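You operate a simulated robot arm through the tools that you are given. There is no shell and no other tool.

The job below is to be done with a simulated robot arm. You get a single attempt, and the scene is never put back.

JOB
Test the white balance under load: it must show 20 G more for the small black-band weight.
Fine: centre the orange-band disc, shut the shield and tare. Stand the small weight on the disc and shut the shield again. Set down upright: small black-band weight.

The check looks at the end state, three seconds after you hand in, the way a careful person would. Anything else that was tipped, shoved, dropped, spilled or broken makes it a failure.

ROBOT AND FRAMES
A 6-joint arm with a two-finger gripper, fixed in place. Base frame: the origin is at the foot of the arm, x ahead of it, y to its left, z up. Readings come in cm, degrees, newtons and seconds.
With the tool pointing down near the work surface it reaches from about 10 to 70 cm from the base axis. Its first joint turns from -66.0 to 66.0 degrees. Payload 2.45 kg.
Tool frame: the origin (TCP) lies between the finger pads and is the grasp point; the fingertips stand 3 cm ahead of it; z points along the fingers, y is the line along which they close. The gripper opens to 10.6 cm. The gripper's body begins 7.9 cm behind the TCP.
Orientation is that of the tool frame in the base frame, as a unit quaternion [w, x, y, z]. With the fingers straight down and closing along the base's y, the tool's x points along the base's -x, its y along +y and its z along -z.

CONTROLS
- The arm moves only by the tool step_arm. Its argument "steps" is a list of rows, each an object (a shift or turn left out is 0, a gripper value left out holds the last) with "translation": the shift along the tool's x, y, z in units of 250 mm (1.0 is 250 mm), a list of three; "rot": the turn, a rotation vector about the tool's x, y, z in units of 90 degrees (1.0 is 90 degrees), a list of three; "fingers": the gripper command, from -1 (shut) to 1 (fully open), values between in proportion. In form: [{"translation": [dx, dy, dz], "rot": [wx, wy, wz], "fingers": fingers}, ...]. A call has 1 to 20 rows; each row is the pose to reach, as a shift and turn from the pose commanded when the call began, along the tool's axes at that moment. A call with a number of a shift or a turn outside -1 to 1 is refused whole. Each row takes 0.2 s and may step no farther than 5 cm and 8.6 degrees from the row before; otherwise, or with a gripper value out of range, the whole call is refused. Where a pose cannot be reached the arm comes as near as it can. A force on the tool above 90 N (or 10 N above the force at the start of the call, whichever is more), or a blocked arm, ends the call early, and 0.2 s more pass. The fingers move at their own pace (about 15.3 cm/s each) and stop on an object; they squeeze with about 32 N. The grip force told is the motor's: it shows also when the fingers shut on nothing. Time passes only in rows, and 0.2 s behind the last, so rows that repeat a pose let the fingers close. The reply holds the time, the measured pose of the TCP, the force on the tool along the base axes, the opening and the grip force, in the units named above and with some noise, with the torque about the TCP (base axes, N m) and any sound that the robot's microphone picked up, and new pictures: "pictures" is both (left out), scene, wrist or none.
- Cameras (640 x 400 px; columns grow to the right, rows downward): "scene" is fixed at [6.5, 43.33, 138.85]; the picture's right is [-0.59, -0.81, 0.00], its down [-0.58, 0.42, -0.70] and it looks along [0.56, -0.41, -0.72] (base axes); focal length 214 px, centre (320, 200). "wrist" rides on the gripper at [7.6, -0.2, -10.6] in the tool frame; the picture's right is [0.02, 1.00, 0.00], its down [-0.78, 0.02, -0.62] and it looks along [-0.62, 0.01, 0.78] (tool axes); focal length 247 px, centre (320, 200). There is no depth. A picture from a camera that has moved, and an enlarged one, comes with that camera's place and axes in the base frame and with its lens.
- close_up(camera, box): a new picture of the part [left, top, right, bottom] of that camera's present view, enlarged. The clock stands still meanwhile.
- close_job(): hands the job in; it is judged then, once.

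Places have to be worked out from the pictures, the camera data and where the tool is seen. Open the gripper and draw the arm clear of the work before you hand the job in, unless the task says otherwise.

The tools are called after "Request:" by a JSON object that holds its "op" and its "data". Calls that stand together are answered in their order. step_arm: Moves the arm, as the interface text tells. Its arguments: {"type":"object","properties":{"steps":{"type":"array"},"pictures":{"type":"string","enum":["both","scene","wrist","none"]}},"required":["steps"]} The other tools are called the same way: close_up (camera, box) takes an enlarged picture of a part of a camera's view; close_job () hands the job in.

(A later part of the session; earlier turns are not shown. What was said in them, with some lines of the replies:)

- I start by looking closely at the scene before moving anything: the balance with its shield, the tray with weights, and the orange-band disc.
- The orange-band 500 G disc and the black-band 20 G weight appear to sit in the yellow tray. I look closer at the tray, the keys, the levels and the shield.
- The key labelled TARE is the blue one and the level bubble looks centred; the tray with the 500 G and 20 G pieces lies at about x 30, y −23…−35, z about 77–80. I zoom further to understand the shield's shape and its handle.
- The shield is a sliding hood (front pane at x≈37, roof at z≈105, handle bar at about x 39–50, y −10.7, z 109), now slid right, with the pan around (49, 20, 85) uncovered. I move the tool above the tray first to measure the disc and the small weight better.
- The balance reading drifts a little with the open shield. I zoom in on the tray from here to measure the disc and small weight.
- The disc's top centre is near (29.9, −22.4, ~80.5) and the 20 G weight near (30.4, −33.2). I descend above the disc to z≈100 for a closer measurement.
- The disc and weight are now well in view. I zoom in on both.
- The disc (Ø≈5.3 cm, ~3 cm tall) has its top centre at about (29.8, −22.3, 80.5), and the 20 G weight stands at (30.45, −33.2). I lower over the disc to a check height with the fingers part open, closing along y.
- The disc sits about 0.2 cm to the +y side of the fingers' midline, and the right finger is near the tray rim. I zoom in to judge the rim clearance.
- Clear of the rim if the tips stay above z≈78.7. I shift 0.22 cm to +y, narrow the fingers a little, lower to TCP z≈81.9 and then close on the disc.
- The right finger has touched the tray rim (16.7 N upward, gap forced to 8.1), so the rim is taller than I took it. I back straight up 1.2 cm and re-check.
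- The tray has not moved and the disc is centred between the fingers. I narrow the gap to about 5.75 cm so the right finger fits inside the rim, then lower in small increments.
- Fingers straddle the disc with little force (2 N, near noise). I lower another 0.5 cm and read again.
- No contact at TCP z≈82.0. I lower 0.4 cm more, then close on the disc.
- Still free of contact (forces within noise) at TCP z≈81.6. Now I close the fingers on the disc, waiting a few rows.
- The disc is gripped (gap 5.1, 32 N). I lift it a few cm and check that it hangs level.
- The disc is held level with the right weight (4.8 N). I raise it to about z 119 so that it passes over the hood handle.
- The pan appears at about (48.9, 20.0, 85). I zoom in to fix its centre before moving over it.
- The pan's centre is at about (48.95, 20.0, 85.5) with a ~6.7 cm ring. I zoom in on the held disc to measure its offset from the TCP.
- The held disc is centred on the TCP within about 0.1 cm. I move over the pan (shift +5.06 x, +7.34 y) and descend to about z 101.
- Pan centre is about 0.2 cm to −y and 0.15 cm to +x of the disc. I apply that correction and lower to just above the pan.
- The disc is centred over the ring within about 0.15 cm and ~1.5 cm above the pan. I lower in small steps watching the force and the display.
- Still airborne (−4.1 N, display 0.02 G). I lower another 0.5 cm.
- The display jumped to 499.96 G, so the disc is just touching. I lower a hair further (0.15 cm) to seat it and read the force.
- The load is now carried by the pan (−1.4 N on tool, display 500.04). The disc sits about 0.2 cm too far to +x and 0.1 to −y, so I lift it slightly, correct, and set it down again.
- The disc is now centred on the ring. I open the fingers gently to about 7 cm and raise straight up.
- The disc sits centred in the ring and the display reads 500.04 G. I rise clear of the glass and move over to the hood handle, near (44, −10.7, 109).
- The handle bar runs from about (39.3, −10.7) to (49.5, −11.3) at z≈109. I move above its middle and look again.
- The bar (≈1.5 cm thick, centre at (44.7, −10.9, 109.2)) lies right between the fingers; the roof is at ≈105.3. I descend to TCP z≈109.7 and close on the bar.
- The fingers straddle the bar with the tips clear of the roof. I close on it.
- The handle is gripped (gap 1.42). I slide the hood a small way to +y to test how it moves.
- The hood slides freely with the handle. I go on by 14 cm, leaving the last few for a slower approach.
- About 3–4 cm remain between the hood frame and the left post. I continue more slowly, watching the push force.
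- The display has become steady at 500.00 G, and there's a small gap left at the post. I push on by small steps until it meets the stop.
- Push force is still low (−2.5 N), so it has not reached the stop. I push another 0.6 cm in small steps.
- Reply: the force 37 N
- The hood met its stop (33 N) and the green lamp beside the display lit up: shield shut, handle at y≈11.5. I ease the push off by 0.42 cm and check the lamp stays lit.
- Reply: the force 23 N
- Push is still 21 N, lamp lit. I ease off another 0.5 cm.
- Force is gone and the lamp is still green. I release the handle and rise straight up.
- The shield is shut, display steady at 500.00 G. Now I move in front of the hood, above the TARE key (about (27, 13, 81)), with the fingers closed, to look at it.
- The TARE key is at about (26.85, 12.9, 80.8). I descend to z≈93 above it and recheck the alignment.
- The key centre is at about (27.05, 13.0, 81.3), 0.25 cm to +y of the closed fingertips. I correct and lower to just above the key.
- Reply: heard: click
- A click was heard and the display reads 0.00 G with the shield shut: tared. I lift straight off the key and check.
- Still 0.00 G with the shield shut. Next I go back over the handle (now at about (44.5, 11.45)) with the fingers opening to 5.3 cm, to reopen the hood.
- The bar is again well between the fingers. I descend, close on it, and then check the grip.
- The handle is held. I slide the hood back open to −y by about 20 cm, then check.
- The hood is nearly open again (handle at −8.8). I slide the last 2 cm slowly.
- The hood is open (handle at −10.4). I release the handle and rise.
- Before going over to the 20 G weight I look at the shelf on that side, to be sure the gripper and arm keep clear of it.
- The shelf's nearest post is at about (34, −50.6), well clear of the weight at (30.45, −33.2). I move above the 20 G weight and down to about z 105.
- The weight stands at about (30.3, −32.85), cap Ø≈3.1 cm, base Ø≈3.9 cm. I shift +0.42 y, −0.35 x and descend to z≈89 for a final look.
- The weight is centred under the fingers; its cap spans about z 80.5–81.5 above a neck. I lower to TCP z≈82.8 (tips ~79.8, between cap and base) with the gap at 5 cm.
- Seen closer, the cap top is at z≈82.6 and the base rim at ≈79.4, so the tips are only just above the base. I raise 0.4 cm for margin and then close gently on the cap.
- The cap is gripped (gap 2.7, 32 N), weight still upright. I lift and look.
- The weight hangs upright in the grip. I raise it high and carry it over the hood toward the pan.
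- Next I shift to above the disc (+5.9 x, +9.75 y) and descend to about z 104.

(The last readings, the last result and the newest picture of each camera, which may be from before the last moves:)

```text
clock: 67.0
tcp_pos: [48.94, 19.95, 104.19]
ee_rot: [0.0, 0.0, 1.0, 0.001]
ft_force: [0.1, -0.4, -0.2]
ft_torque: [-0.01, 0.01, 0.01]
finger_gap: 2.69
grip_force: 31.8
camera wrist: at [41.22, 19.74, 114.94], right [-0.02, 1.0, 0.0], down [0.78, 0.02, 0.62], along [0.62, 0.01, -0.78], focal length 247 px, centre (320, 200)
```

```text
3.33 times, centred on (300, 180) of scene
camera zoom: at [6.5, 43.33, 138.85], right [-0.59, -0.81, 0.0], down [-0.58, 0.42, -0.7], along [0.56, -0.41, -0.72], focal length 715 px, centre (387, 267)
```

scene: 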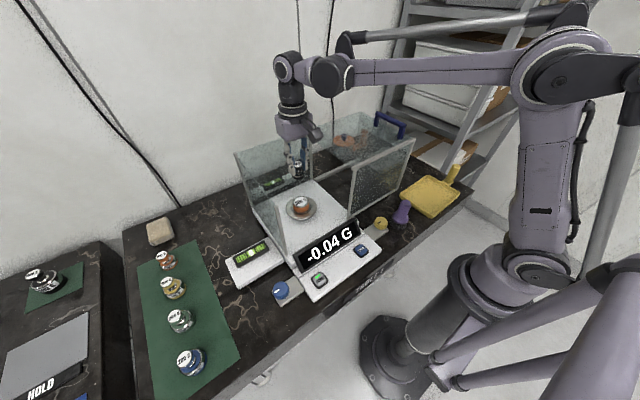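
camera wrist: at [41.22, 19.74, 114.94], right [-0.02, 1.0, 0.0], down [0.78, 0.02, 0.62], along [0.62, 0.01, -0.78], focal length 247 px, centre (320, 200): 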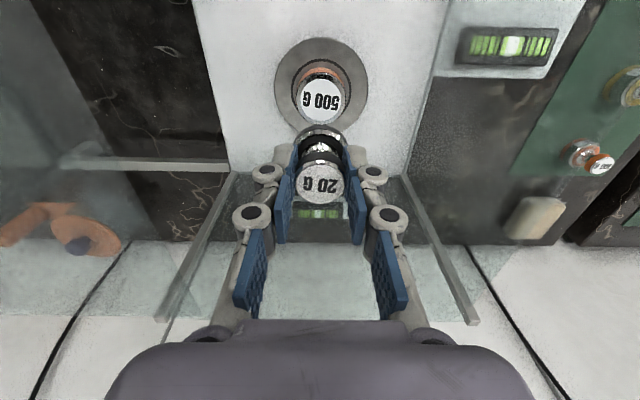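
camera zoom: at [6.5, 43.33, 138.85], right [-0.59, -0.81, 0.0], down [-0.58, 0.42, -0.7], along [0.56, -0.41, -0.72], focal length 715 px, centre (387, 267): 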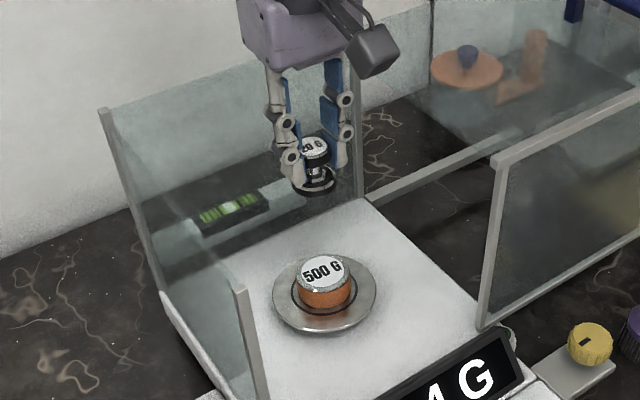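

The weight is aligned over the disc within ~0.1 cm in both views. I lower to about 1 cm above the disc.

Request:
{"op": "step_arm", "data": {"steps": [{"translation": [0.0, 0.0, 0.1]}, {"translation": [0.0, 0.0, 0.2]}, {"translation": [0.0, 0.0, 0.28]}, {"translation": [0.0, 0.0, 0.34]}, {"translation": [0.0, 0.0, 0.36]}, {"translation": [0.0, 0.0, 0.36]}]}}

Request:
{"op": "close_up", "data": {"camera": "wrist", "box": [220, 60, 420, 220]}}

Request:
{"op": "close_up", "data": {"camera": "scene", "box": [260, 160, 350, 240]}}

```text
clock: 68.4
tcp_pos: [48.95, 19.89, 95.21]
ee_rot: [0.001, 0.0, 1.0, 0.0]
ft_force: [-1.1, -0.3, 0.3]
ft_torque: [-0.01, 0.02, -0.01]
finger_gap: 2.7
grip_force: 32.1
camera wrist: at [41.29, 19.75, 105.88], right [-0.02, 1.0, 0.0], down [0.78, 0.02, 0.62], along [0.62, 0.01, -0.78], focal length 247 px, centre (320, 200)
```

scene: 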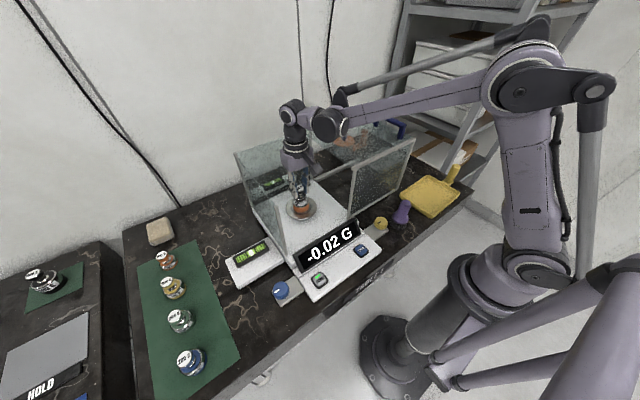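
wrist: 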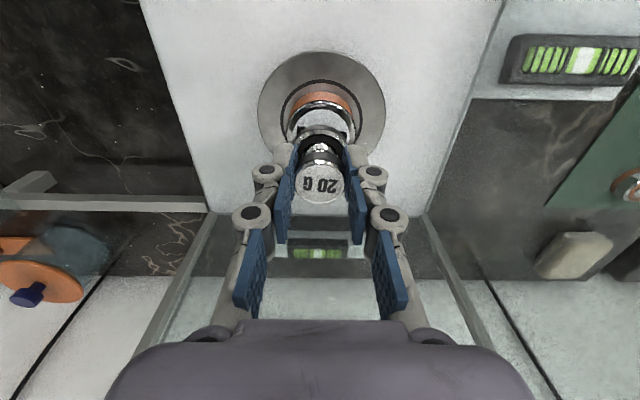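

```text
2.50 times, centred on (320, 140) of wrist
camera zoom: at [41.29, 19.75, 105.88], right [-0.02, 1.0, 0.0], down [0.78, 0.02, 0.62], along [0.62, 0.01, -0.78], focal length 617 px, centre (320, 350)
```

zoom: 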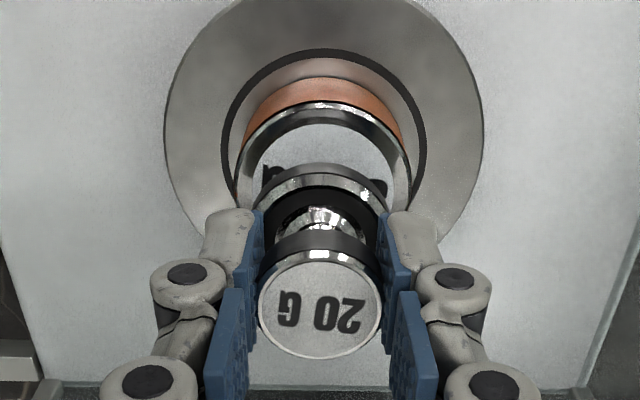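

```text
5.00 times, centred on (305, 200) of scene
camera zoom: at [6.5, 43.33, 138.85], right [-0.59, -0.81, 0.0], down [-0.58, 0.42, -0.7], along [0.56, -0.41, -0.72], focal length 1072 px, centre (395, 200)
```

zoom: 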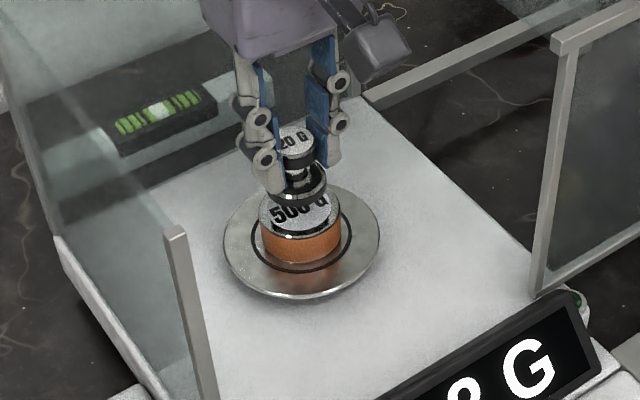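

The weight hovers centrally about 1 cm above the disc. I lower 0.5 cm.

Request:
{"op": "step_arm", "data": {"steps": [{"translation": [0.0, 0.0, 0.01]}, {"translation": [0.0, 0.0, 0.02]}, {"translation": [0.0, 0.0, 0.02]}], "pictures": "scene"}}

Request:
{"op": "close_up", "data": {"camera": "scene", "box": [260, 160, 370, 270]}}

```text
clock: 69.2
tcp_pos: [48.98, 19.92, 94.82]
ee_rot: [0.001, 0.0, 1.0, 0.0]
ft_force: [0.9, 0.0, -0.6]
ft_torque: [0.02, -0.04, -0.02]
finger_gap: 2.72
grip_force: 32.0
```

scene: 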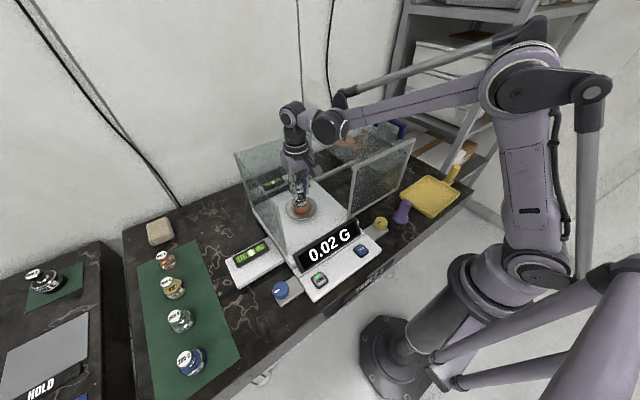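

```text
3.64 times, centred on (315, 215) of scene
camera zoom: at [6.5, 43.33, 138.85], right [-0.59, -0.81, 0.0], down [-0.58, 0.42, -0.7], along [0.56, -0.41, -0.72], focal length 780 px, centre (338, 146)
```

zoom: 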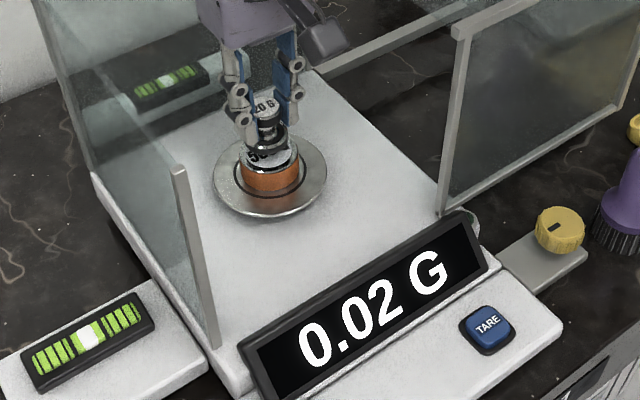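

Not touching yet. I lower in finer steps of 0.2 cm.

Request:
{"op": "step_arm", "data": {"steps": [{"translation": [0.0, 0.0, 0.008]}, {"translation": [0.0, 0.0, 0.014]}], "pictures": "scene"}}

```text
clock: 69.8
tcp_pos: [48.95, 20.05, 94.44]
ee_rot: [0.001, 0.0, 1.0, 0.0]
ft_force: [0.5, 0.3, 0.1]
ft_torque: [0.04, -0.04, -0.03]
finger_gap: 2.7
grip_force: 32.1
```

scene: 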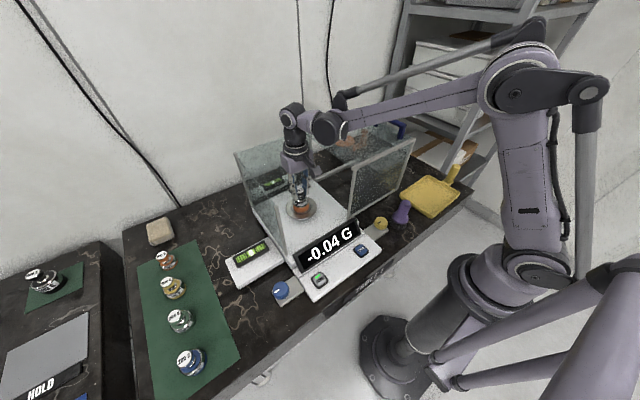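

Still no contact at TCP z≈94.4. I lower another 0.2 cm.

Request:
{"op": "step_arm", "data": {"steps": [{"translation": [0.0, 0.0, 0.004]}, {"translation": [0.0, 0.0, 0.008]}], "pictures": "scene"}}

```text
clock: 70.4
tcp_pos: [49.03, 19.97, 94.18]
ee_rot: [0.001, 0.0, 1.0, 0.0]
ft_force: [0.1, -0.6, 0.3]
ft_torque: [0.01, -0.02, 0.02]
finger_gap: 2.72
grip_force: 32.0
```

scene: 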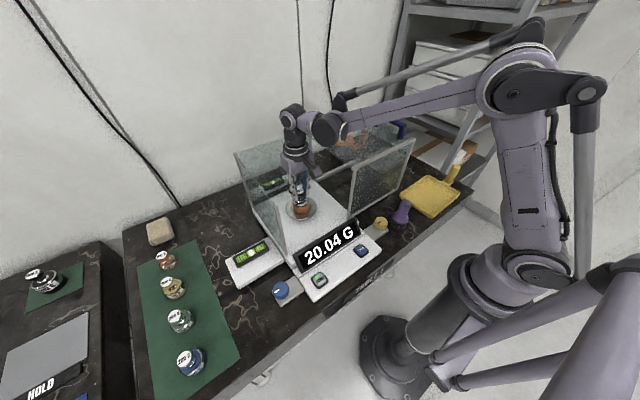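

Display now reads 20.04 G: the weight touches the disc. I seat it by another 0.05 cm and open the fingers gently.

Request:
{"op": "step_arm", "data": {"steps": [{"translation": [0.0, 0.0, 0.003]}, {"translation": [0.0, 0.0, 0.003], "fingers": -0.4}, {"translation": [0.0, 0.0, 0.003], "fingers": -0.3}, {"translation": [0.0, 0.0, 0.003], "fingers": -0.1}, {"translation": [0.0, 0.0, 0.003], "fingers": 0.0}, {"translation": [0.0, 0.0, 0.003], "fingers": 0.0}]}}

Request:
{"op": "close_up", "data": {"camera": "wrist", "box": [220, 60, 420, 220]}}

Request:
{"op": "close_up", "data": {"camera": "scene", "box": [260, 160, 370, 270]}}

```text
clock: 71.8
tcp_pos: [48.92, 19.88, 94.13]
ee_rot: [0.001, 0.0, 1.0, 0.0]
ft_force: [0.3, 0.5, -0.7]
ft_torque: [0.02, 0.0, 0.0]
finger_gap: 5.3
grip_force: 0.0
camera wrist: at [41.32, 19.81, 104.81], right [-0.02, 1.0, 0.0], down [0.78, 0.02, 0.62], along [0.62, 0.01, -0.78], focal length 247 px, centre (320, 200)
```

scene: 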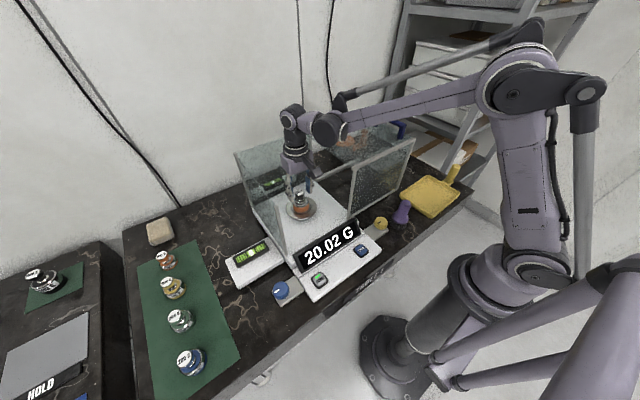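
wrist: 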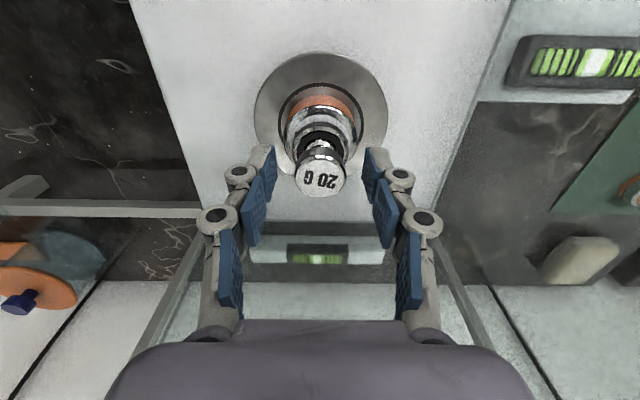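

```text
2.50 times, centred on (320, 140) of wrist
camera zoom: at [41.32, 19.81, 104.81], right [-0.02, 1.0, 0.0], down [0.78, 0.02, 0.62], along [0.62, 0.01, -0.78], focal length 617 px, centre (320, 350)
```

zoom: 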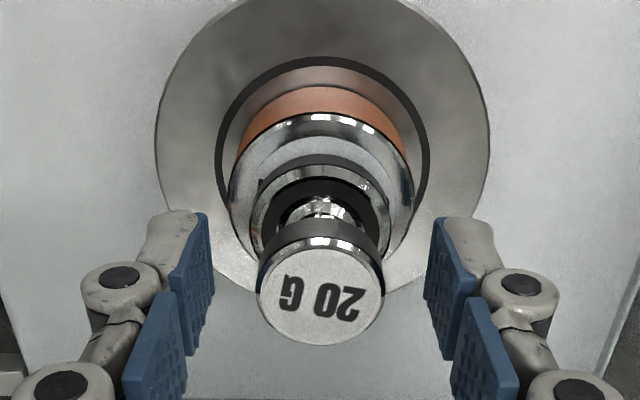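

```text
3.64 times, centred on (315, 215) of scene
camera zoom: at [6.5, 43.33, 138.85], right [-0.59, -0.81, 0.0], down [-0.58, 0.42, -0.7], along [0.56, -0.41, -0.72], focal length 780 px, centre (338, 146)
```

zoom: 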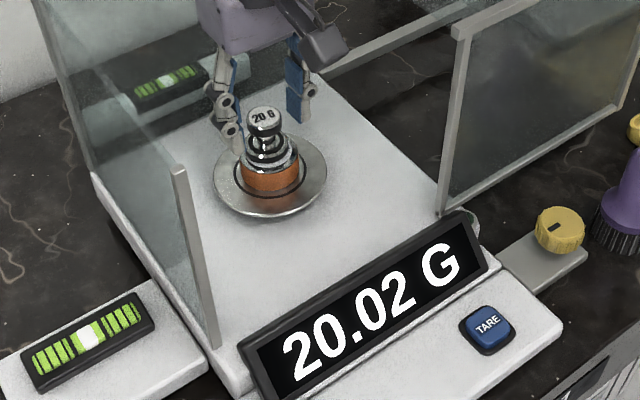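

The weight stands upright in the middle of the disc, display 20.02 G. I rise straight up clear of the glass.

Request:
{"op": "step_arm", "data": {"steps": [{"translation": [0.0, 0.0, -0.03], "fingers": 0.0}, {"translation": [0.0, 0.0, -0.1], "fingers": 0.0}, {"translation": [0.0, 0.0, -0.22], "fingers": 0.0}, {"translation": [0.0, 0.0, -0.38], "fingers": 0.0}, {"translation": [0.0, 0.0, -0.56], "fingers": 0.0}, {"translation": [0.0, 0.0, -0.74], "fingers": 0.0}, {"translation": [0.0, 0.0, -0.92], "fingers": 0.0}, {"translation": [0.0, 0.0, -1.0], "fingers": 0.0}], "pictures": "scene"}}

Request:
{"op": "step_arm", "data": {"steps": [{"translation": [0.04, -0.14, -0.06], "fingers": 0.0}, {"translation": [0.08, -0.3, -0.08], "fingers": 0.0}, {"translation": [0.12, -0.46, -0.08], "fingers": 0.0}, {"translation": [0.16, -0.62, -0.08], "fingers": 0.0}, {"translation": [0.18, -0.78, -0.08], "fingers": 0.0}, {"translation": [0.18, -0.9, -0.08], "fingers": 0.0}, {"translation": [0.18, -0.9, -0.08], "fingers": 0.0}]}}

```text
clock: 73.6
tcp_pos: [48.75, 19.8, 118.93]
ee_rot: [0.001, 0.0, 1.0, 0.0]
ft_force: [-0.5, 0.0, -0.2]
ft_torque: [-0.01, 0.02, 0.03]
finger_gap: 5.32
grip_force: 0.1
```

scene: 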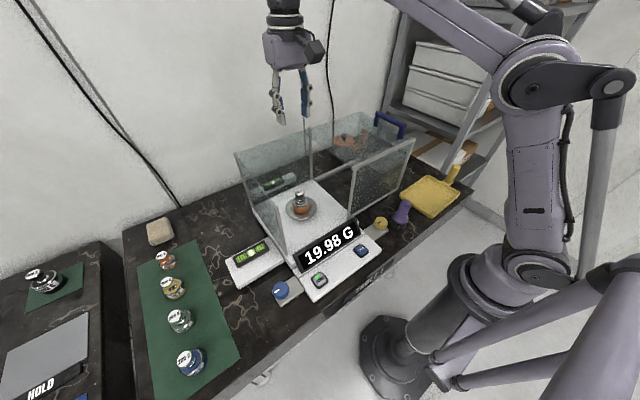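

```text
clock: 75.2
tcp_pos: [44.35, -2.77, 121.04]
ee_rot: [0.001, 0.0, 1.0, 0.0]
ft_force: [-0.1, 1.0, 0.1]
ft_torque: [-0.02, 0.01, 0.04]
finger_gap: 5.29
grip_force: 0.1
camera wrist: at [36.62, -2.73, 131.76], right [-0.02, 1.0, 0.0], down [0.78, 0.02, 0.62], along [0.62, 0.01, -0.78], focal length 247 px, centre (320, 200)
```

scene: 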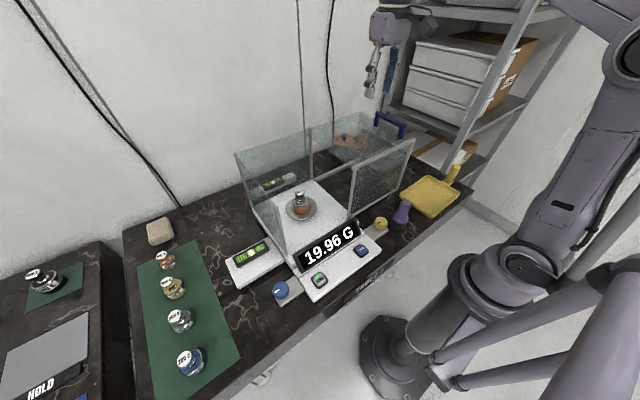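
wrist: 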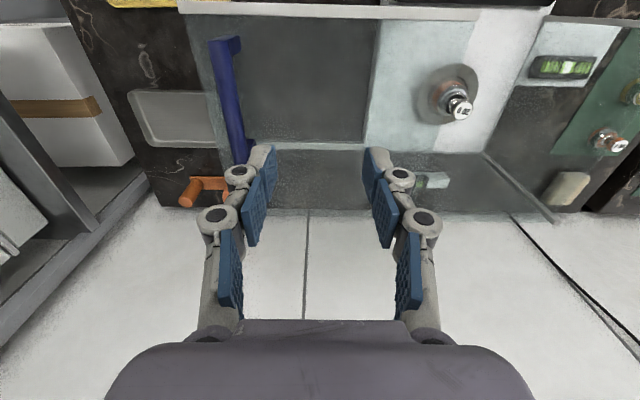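

The weight is standing and reading ~20 G. I move over the handle (y≈−10.35) again.

Request:
{"op": "step_arm", "data": {"steps": [{"translation": [0.0, -0.12, 0.0], "fingers": 0.0}, {"translation": [0.0, -0.24, 0.0], "fingers": 0.0}, {"translation": [-0.002, -0.308, 0.0], "fingers": 0.0}, {"translation": [-0.002, -0.308, 0.0], "fingers": 0.0}], "pictures": "wrist"}}

Request:
{"op": "close_up", "data": {"camera": "wrist", "box": [220, 20, 420, 260]}}

```text
clock: 76.2
tcp_pos: [44.57, -10.27, 121.05]
ee_rot: [0.001, 0.0, 1.0, 0.0]
ft_force: [0.2, 1.0, 0.1]
ft_torque: [-0.01, -0.02, 0.0]
finger_gap: 5.28
grip_force: 0.1
camera wrist: at [36.86, -10.42, 131.79], right [-0.02, 1.0, 0.0], down [0.78, 0.02, 0.62], along [0.62, 0.01, -0.78], focal length 247 px, centre (320, 200)
```

wrist: 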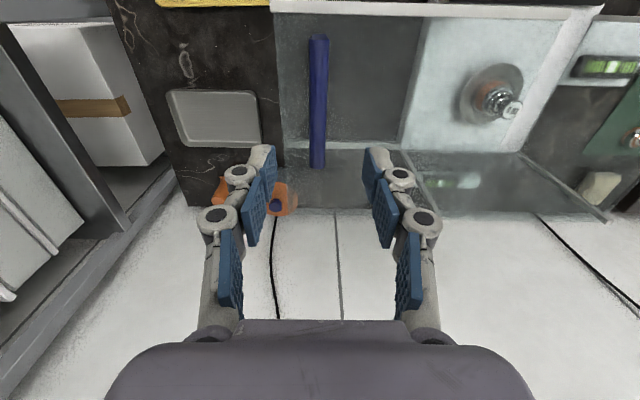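

```text
1.67 times, centred on (320, 140) of wrist
camera zoom: at [36.86, -10.42, 131.79], right [-0.02, 1.0, 0.0], down [0.78, 0.02, 0.62], along [0.62, 0.01, -0.78], focal length 412 px, centre (320, 300)
```

zoom: 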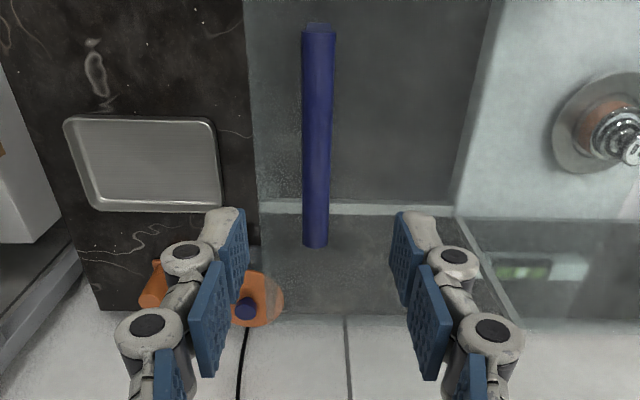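

The bar is 0.25 cm to −y of the midline. I correct, descend and close on it.

Request:
{"op": "step_arm", "data": {"steps": [{"translation": [0.0, -0.01, 0.14], "fingers": 0.0}, {"translation": [0.0, -0.01, 0.28], "fingers": 0.0}, {"translation": [0.0, -0.01, 0.4], "fingers": 0.0}, {"translation": [0.0, -0.01, 0.456], "fingers": 0.0}, {"translation": [0.0, -0.01, 0.456], "fingers": -0.5}, {"translation": [0.0, -0.01, 0.456], "fingers": -1}, {"translation": [0.0, -0.01, 0.456], "fingers": -1}, {"translation": [0.0, -0.01, 0.456], "fingers": -1}]}}

```text
clock: 78.0
tcp_pos: [44.54, -10.56, 109.69]
ee_rot: [0.0, 0.0, 1.0, 0.0]
ft_force: [-2.1, 1.8, -6.8]
ft_torque: [-0.03, -0.23, -0.03]
finger_gap: 1.4
grip_force: 41.0
camera wrist: at [36.89, -10.76, 120.39], right [-0.02, 1.0, 0.0], down [0.78, 0.02, 0.62], along [0.62, 0.01, -0.78], focal length 247 px, centre (320, 200)
```

scene: 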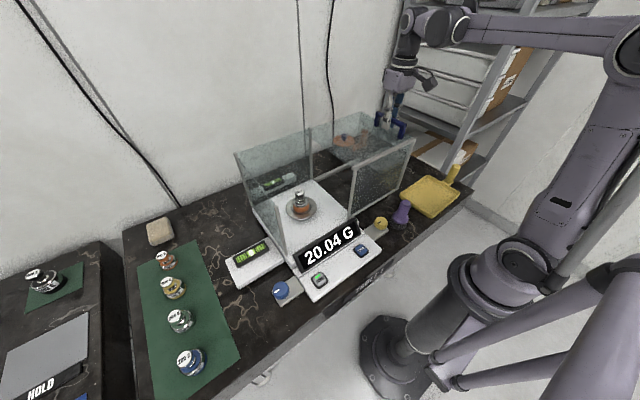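
wrist: 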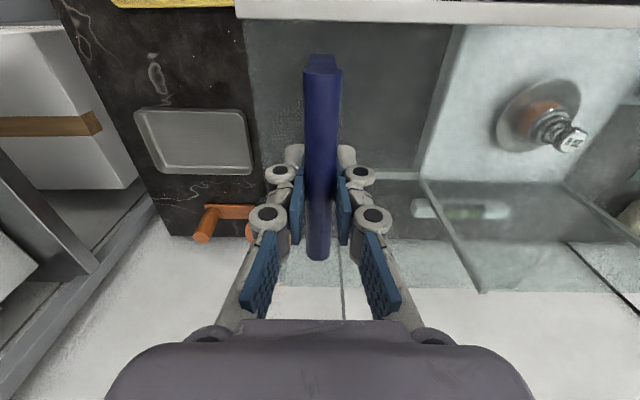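

The handle is held. I slide the hood shut gently, 20.5 cm in this call.

Request:
{"op": "step_arm", "data": {"steps": [{"translation": [0.0, 0.015, 0.0]}, {"translation": [0.0, 0.04, 0.0]}, {"translation": [0.0, 0.08, 0.0]}, {"translation": [0.0, 0.125, 0.0]}, {"translation": [0.0, 0.17, 0.0]}, {"translation": [0.0, 0.215, 0.0]}, {"translation": [0.0, 0.26, 0.0]}, {"translation": [0.0, 0.305, 0.0]}, {"translation": [0.0, 0.35, 0.0]}, {"translation": [0.0, 0.395, 0.0]}, {"translation": [0.0, 0.44, 0.0]}, {"translation": [0.0, 0.485, 0.0]}, {"translation": [0.0, 0.53, 0.0]}, {"translation": [0.0, 0.575, 0.0]}, {"translation": [0.0, 0.62, 0.0]}, {"translation": [0.0, 0.665, 0.0]}, {"translation": [0.0, 0.71, 0.0]}, {"translation": [0.0, 0.75, 0.0]}, {"translation": [0.0, 0.79, 0.0]}, {"translation": [0.0, 0.82, 0.0]}]}}

Request:
{"op": "close_up", "data": {"camera": "scene", "box": [220, 120, 380, 290]}}

```text
clock: 82.2
tcp_pos: [44.54, 10.05, 109.59]
ee_rot: [0.0, 0.001, 1.0, -0.001]
ft_force: [9.5, -0.4, -3.1]
ft_torque: [0.0, 0.3, 0.0]
finger_gap: 1.49
grip_force: 40.3
camera wrist: at [36.87, 9.98, 120.29], right [-0.02, 1.0, 0.0], down [0.78, 0.02, 0.62], along [0.62, 0.01, -0.78], focal length 247 px, centre (320, 200)
```

scene: 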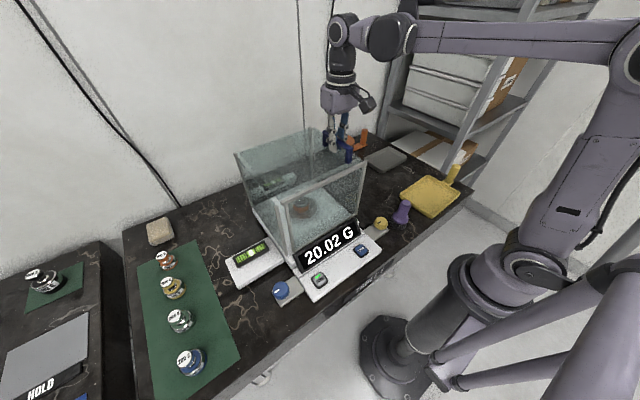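
wrist: 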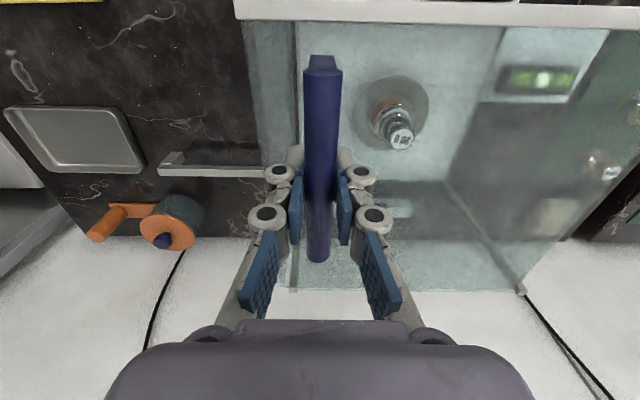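

```text
2.35 times, centred on (300, 205) of scene
camera zoom: at [6.53, 43.33, 138.85], right [-0.59, -0.81, 0.0], down [-0.58, 0.42, -0.7], along [0.56, -0.41, -0.72], focal length 505 px, centre (367, 188)
```

zoom: 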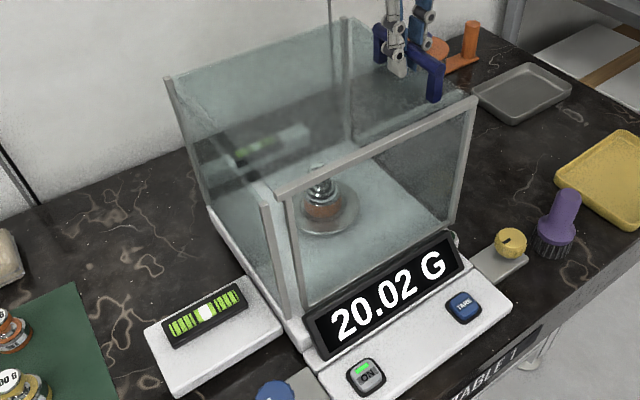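

About 1.4 cm remain to the stop (earlier at y≈11.45). I push on in small steps.

Request:
{"op": "step_arm", "data": {"steps": [{"translation": [0.0, 0.012, 0.0]}, {"translation": [0.0, 0.024, 0.0]}, {"translation": [0.0, 0.036, 0.0]}, {"translation": [0.0, 0.048, 0.0]}, {"translation": [0.0, 0.056, 0.0]}], "pictures": "scene"}}

Request:
{"op": "close_up", "data": {"camera": "scene", "box": [220, 120, 380, 290]}}

```text
clock: 83.4
tcp_pos: [44.6, 11.32, 109.72]
ee_rot: [0.0, 0.0, 1.0, 0.0]
ft_force: [6.8, -1.7, -2.8]
ft_torque: [0.02, 0.51, 0.01]
finger_gap: 1.45
grip_force: 40.6
```

scene: 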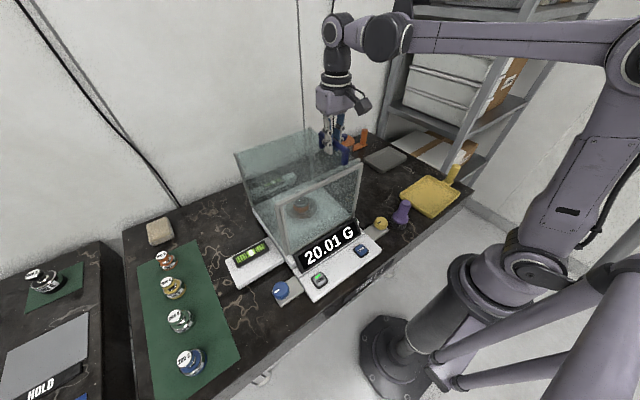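

```text
2.35 times, centred on (300, 205) of scene
camera zoom: at [6.53, 43.32, 138.85], right [-0.59, -0.81, 0.0], down [-0.58, 0.42, -0.7], along [0.56, -0.41, -0.72], focal length 505 px, centre (367, 188)
```

zoom: 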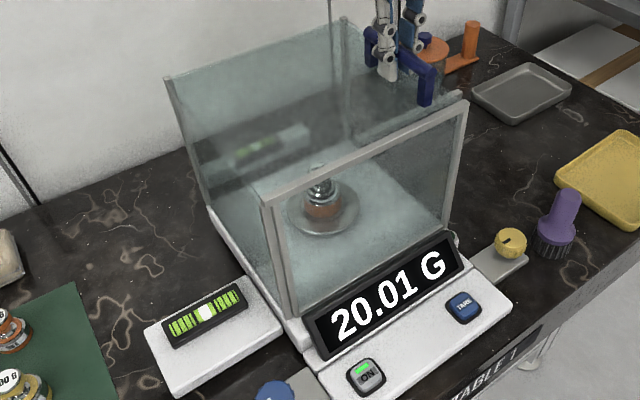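

Almost there (20.01 G, lamp not yet green). I push another 0.45 cm until it meets the stop.

Request:
{"op": "step_arm", "data": {"steps": [{"translation": [0.0, 0.008, 0.0]}, {"translation": [0.0, 0.016, 0.0]}, {"translation": [0.0, 0.02, 0.0]}], "pictures": "scene"}}

Request:
{"op": "close_up", "data": {"camera": "scene", "box": [220, 120, 380, 290]}}

```text
clock: 84.2
tcp_pos: [44.59, 11.53, 109.71]
ee_rot: [0.0, 0.002, 1.0, -0.002]
ft_force: [2.0, -24.0, -15.8]
ft_torque: [0.07, -0.33, 0.12]
finger_gap: 1.43
grip_force: 40.8
```

scene: 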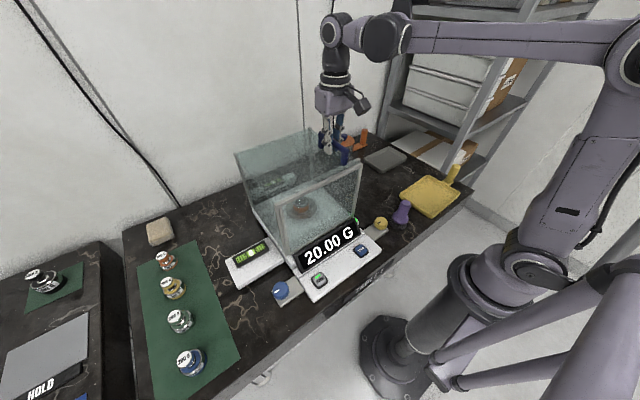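

```text
2.35 times, centred on (300, 205) of scene
camera zoom: at [6.53, 43.26, 138.87], right [-0.59, -0.81, 0.0], down [-0.58, 0.42, -0.7], along [0.56, -0.41, -0.72], focal length 505 px, centre (367, 188)
```

zoom: 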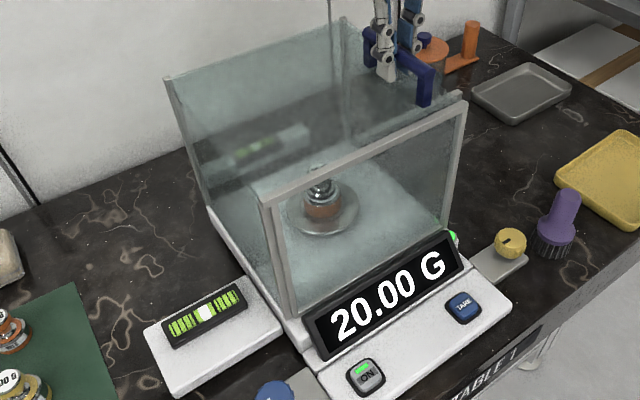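

The stop is met, lamp green, display 20.00 G. I ease off the push in two steps and check that the lamp stays lit.

Request:
{"op": "step_arm", "data": {"steps": [{"translation": [0.0, -0.01, 0.0]}, {"translation": [0.0, -0.02, 0.0]}], "pictures": "scene"}}

Request:
{"op": "close_up", "data": {"camera": "scene", "box": [270, 180, 400, 300]}}

```text
clock: 84.8
tcp_pos: [44.59, 11.55, 109.79]
ee_rot: [0.0, -0.002, 1.0, 0.002]
ft_force: [1.3, -1.8, -17.2]
ft_torque: [-0.06, 0.58, -0.11]
finger_gap: 1.45
grip_force: 40.8
```

scene: 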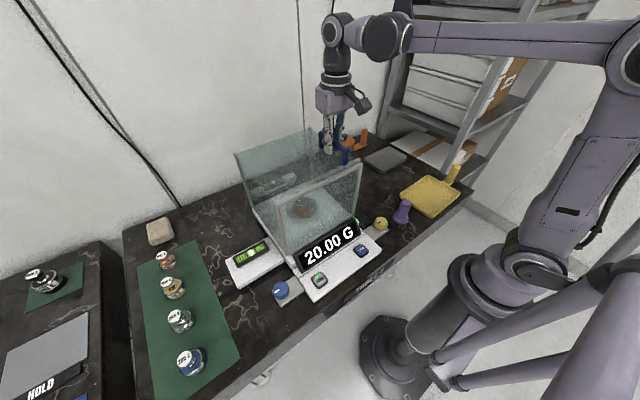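

```text
3.33 times, centred on (335, 240) of scene
camera zoom: at [6.52, 43.33, 138.85], right [-0.59, -0.81, 0.0], down [-0.58, 0.42, -0.7], along [0.56, -0.41, -0.72], focal length 715 px, centre (270, 67)
```

zoom: 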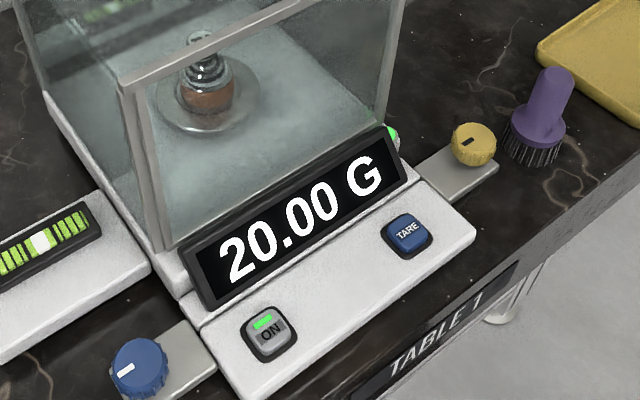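

Push is gone; there's some upward pull on the handle (17 N), so I lower a touch to relieve it, then release and check.

Request:
{"op": "step_arm", "data": {"steps": [{"translation": [0.0, 0.0, 0.006]}, {"translation": [0.0, 0.0, 0.006]}], "pictures": "none"}}

```text
clock: 85.4
tcp_pos: [44.58, 11.33, 109.63]
ee_rot: [0.0, -0.001, 1.0, 0.001]
ft_force: [2.1, 1.5, -2.4]
ft_torque: [0.0, 0.33, 0.08]
finger_gap: 1.53
grip_force: 40.3
```

Forces are near zero now. I open the fingers and rise straight up.

Request:
{"op": "step_arm", "data": {"steps": [{"translation": [0.0, 0.0, 0.0], "fingers": -0.4}, {"translation": [0.0, 0.0, 0.0], "fingers": -0.05}, {"translation": [0.0, 0.0, 0.0], "fingers": 0.0}, {"translation": [0.0, 0.0, -0.08], "fingers": 0.0}, {"translation": [0.0, 0.0, -0.2], "fingers": 0.0}, {"translation": [0.0, 0.0, -0.35], "fingers": 0.0}, {"translation": [0.0, 0.0, -0.5], "fingers": 0.0}, {"translation": [0.0, 0.0, -0.6], "fingers": 0.0}]}}

Request:
{"op": "close_up", "data": {"camera": "scene", "box": [220, 120, 400, 300]}}

```text
clock: 87.2
tcp_pos: [44.5, 11.3, 124.64]
ee_rot: [0.001, 0.001, 1.0, 0.0]
ft_force: [0.1, 0.3, 0.1]
ft_torque: [0.01, -0.01, 0.01]
finger_gap: 5.31
grip_force: 0.0
camera wrist: at [36.75, 11.1, 135.31], right [-0.02, 1.0, 0.0], down [0.78, 0.02, 0.62], along [0.62, 0.01, -0.78], focal length 247 px, centre (320, 200)
```

scene: 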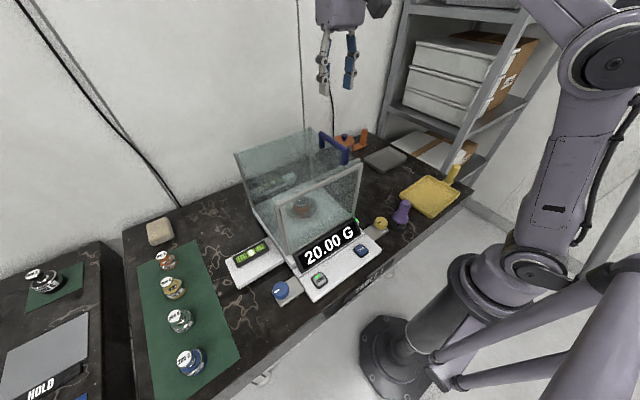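
wrist: 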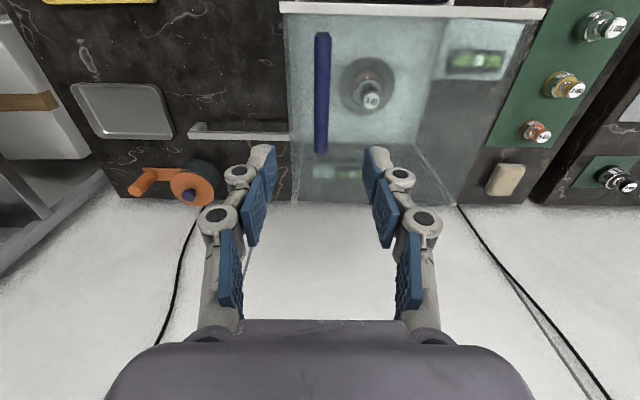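

```text
2.22 times, centred on (310, 210) of scene
camera zoom: at [6.49, 43.33, 138.85], right [-0.59, -0.81, 0.0], down [-0.58, 0.42, -0.7], along [0.56, -0.41, -0.72], focal length 477 px, centre (342, 178)
```

zoom: 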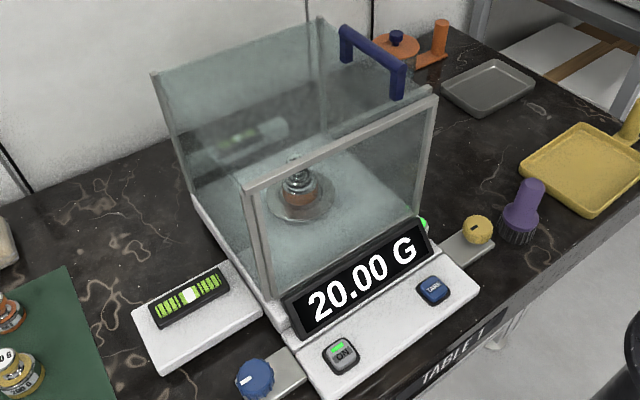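

The shield is shut with the lamp green and the display steady at 20.00 G. I draw the arm back toward its starting place, open the gripper, and check once more.

Request:
{"op": "step_arm", "data": {"steps": [{"translation": [0.08, -0.08, -0.02], "fingers": 0.5}, {"translation": [0.18, -0.18, -0.04], "fingers": 1}, {"translation": [0.28, -0.3, -0.06], "fingers": 1}, {"translation": [0.35, -0.43, -0.06], "fingers": 1}, {"translation": [0.35, -0.43, -0.06], "fingers": 1}, {"translation": [0.35, -0.43, -0.06], "fingers": 1}]}}

Request:
{"op": "close_up", "data": {"camera": "scene", "box": [220, 120, 400, 300]}}

Request:
{"op": "close_up", "data": {"camera": "wrist", "box": [200, 0, 560, 240]}}

```text
clock: 88.6
tcp_pos: [35.67, 0.62, 125.98]
ee_rot: [0.001, 0.001, 1.0, 0.0]
ft_force: [0.0, 0.5, -0.3]
ft_torque: [0.0, 0.01, 0.01]
finger_gap: 10.61
grip_force: 0.0
camera wrist: at [27.96, 0.54, 136.67], right [-0.02, 1.0, 0.0], down [0.78, 0.02, 0.62], along [0.62, 0.01, -0.78], focal length 247 px, centre (320, 200)
```

scene: 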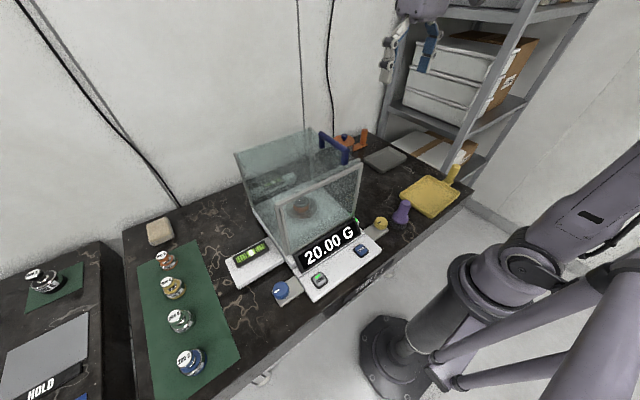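
wrist: 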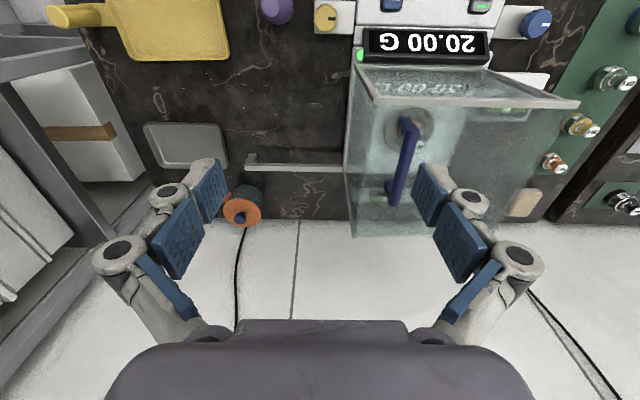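

```text
2.22 times, centred on (310, 210) of scene
camera zoom: at [6.5, 43.33, 138.85], right [-0.59, -0.81, 0.0], down [-0.58, 0.42, -0.7], along [0.56, -0.41, -0.72], focal length 477 px, centre (342, 178)
```

zoom: 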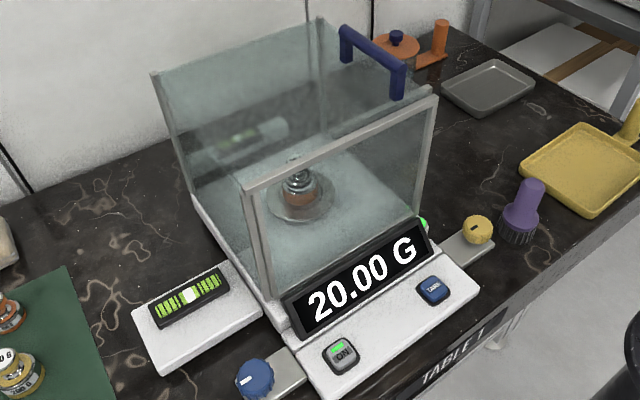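

```text
1.67 times, centred on (380, 120) of wrist
camera zoom: at [27.96, 0.54, 136.67], right [-0.02, 1.0, 0.0], down [0.78, 0.02, 0.62], along [0.62, 0.01, -0.78], focal length 412 px, centre (220, 333)
```

zoom: 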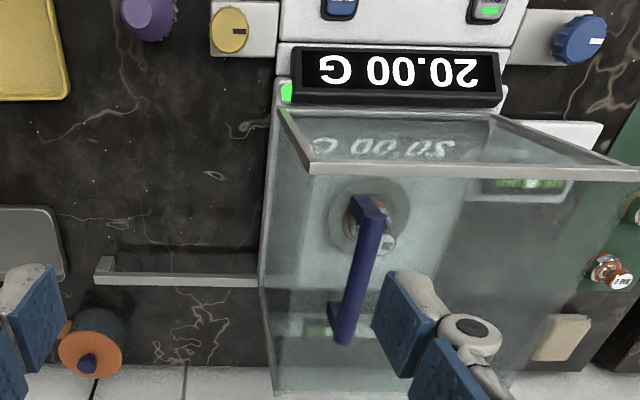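

The 20 G weight is standing on the centred 500 G disc. The shield is shut with its lamp green, the display is steady at 20.00 G, the rest of the bench looks unchanged, and the arm is clear with the gripper open. I hand the job in.

Request:
{"op": "close_job", "data": {}}

```text
The job is handed in.
```

The balance test is done: after taring with the disc on the pan, the display shows 20.00 G for the small black-band weight.

- **Tare:** I set the orange-band 500 G disc in the pan's ring, by eye within about 0.2 cm of centre. I then shut the shield and pressed TARE, and the display went to 0.00 G.
- **Weighing:** I reopened the shield, stood the small weight upright in the middle of the disc, and shut the shield again. It is against its stop and the green lamp is lit.
- **One contact:** While reaching for the disc, a finger touched the tray rim with about 17 N. I backed off, and the pictures showed the tray and both weights had not moved.

The arm is back near its starting place with the gripper open, and nothing else on the bench looks disturbed.
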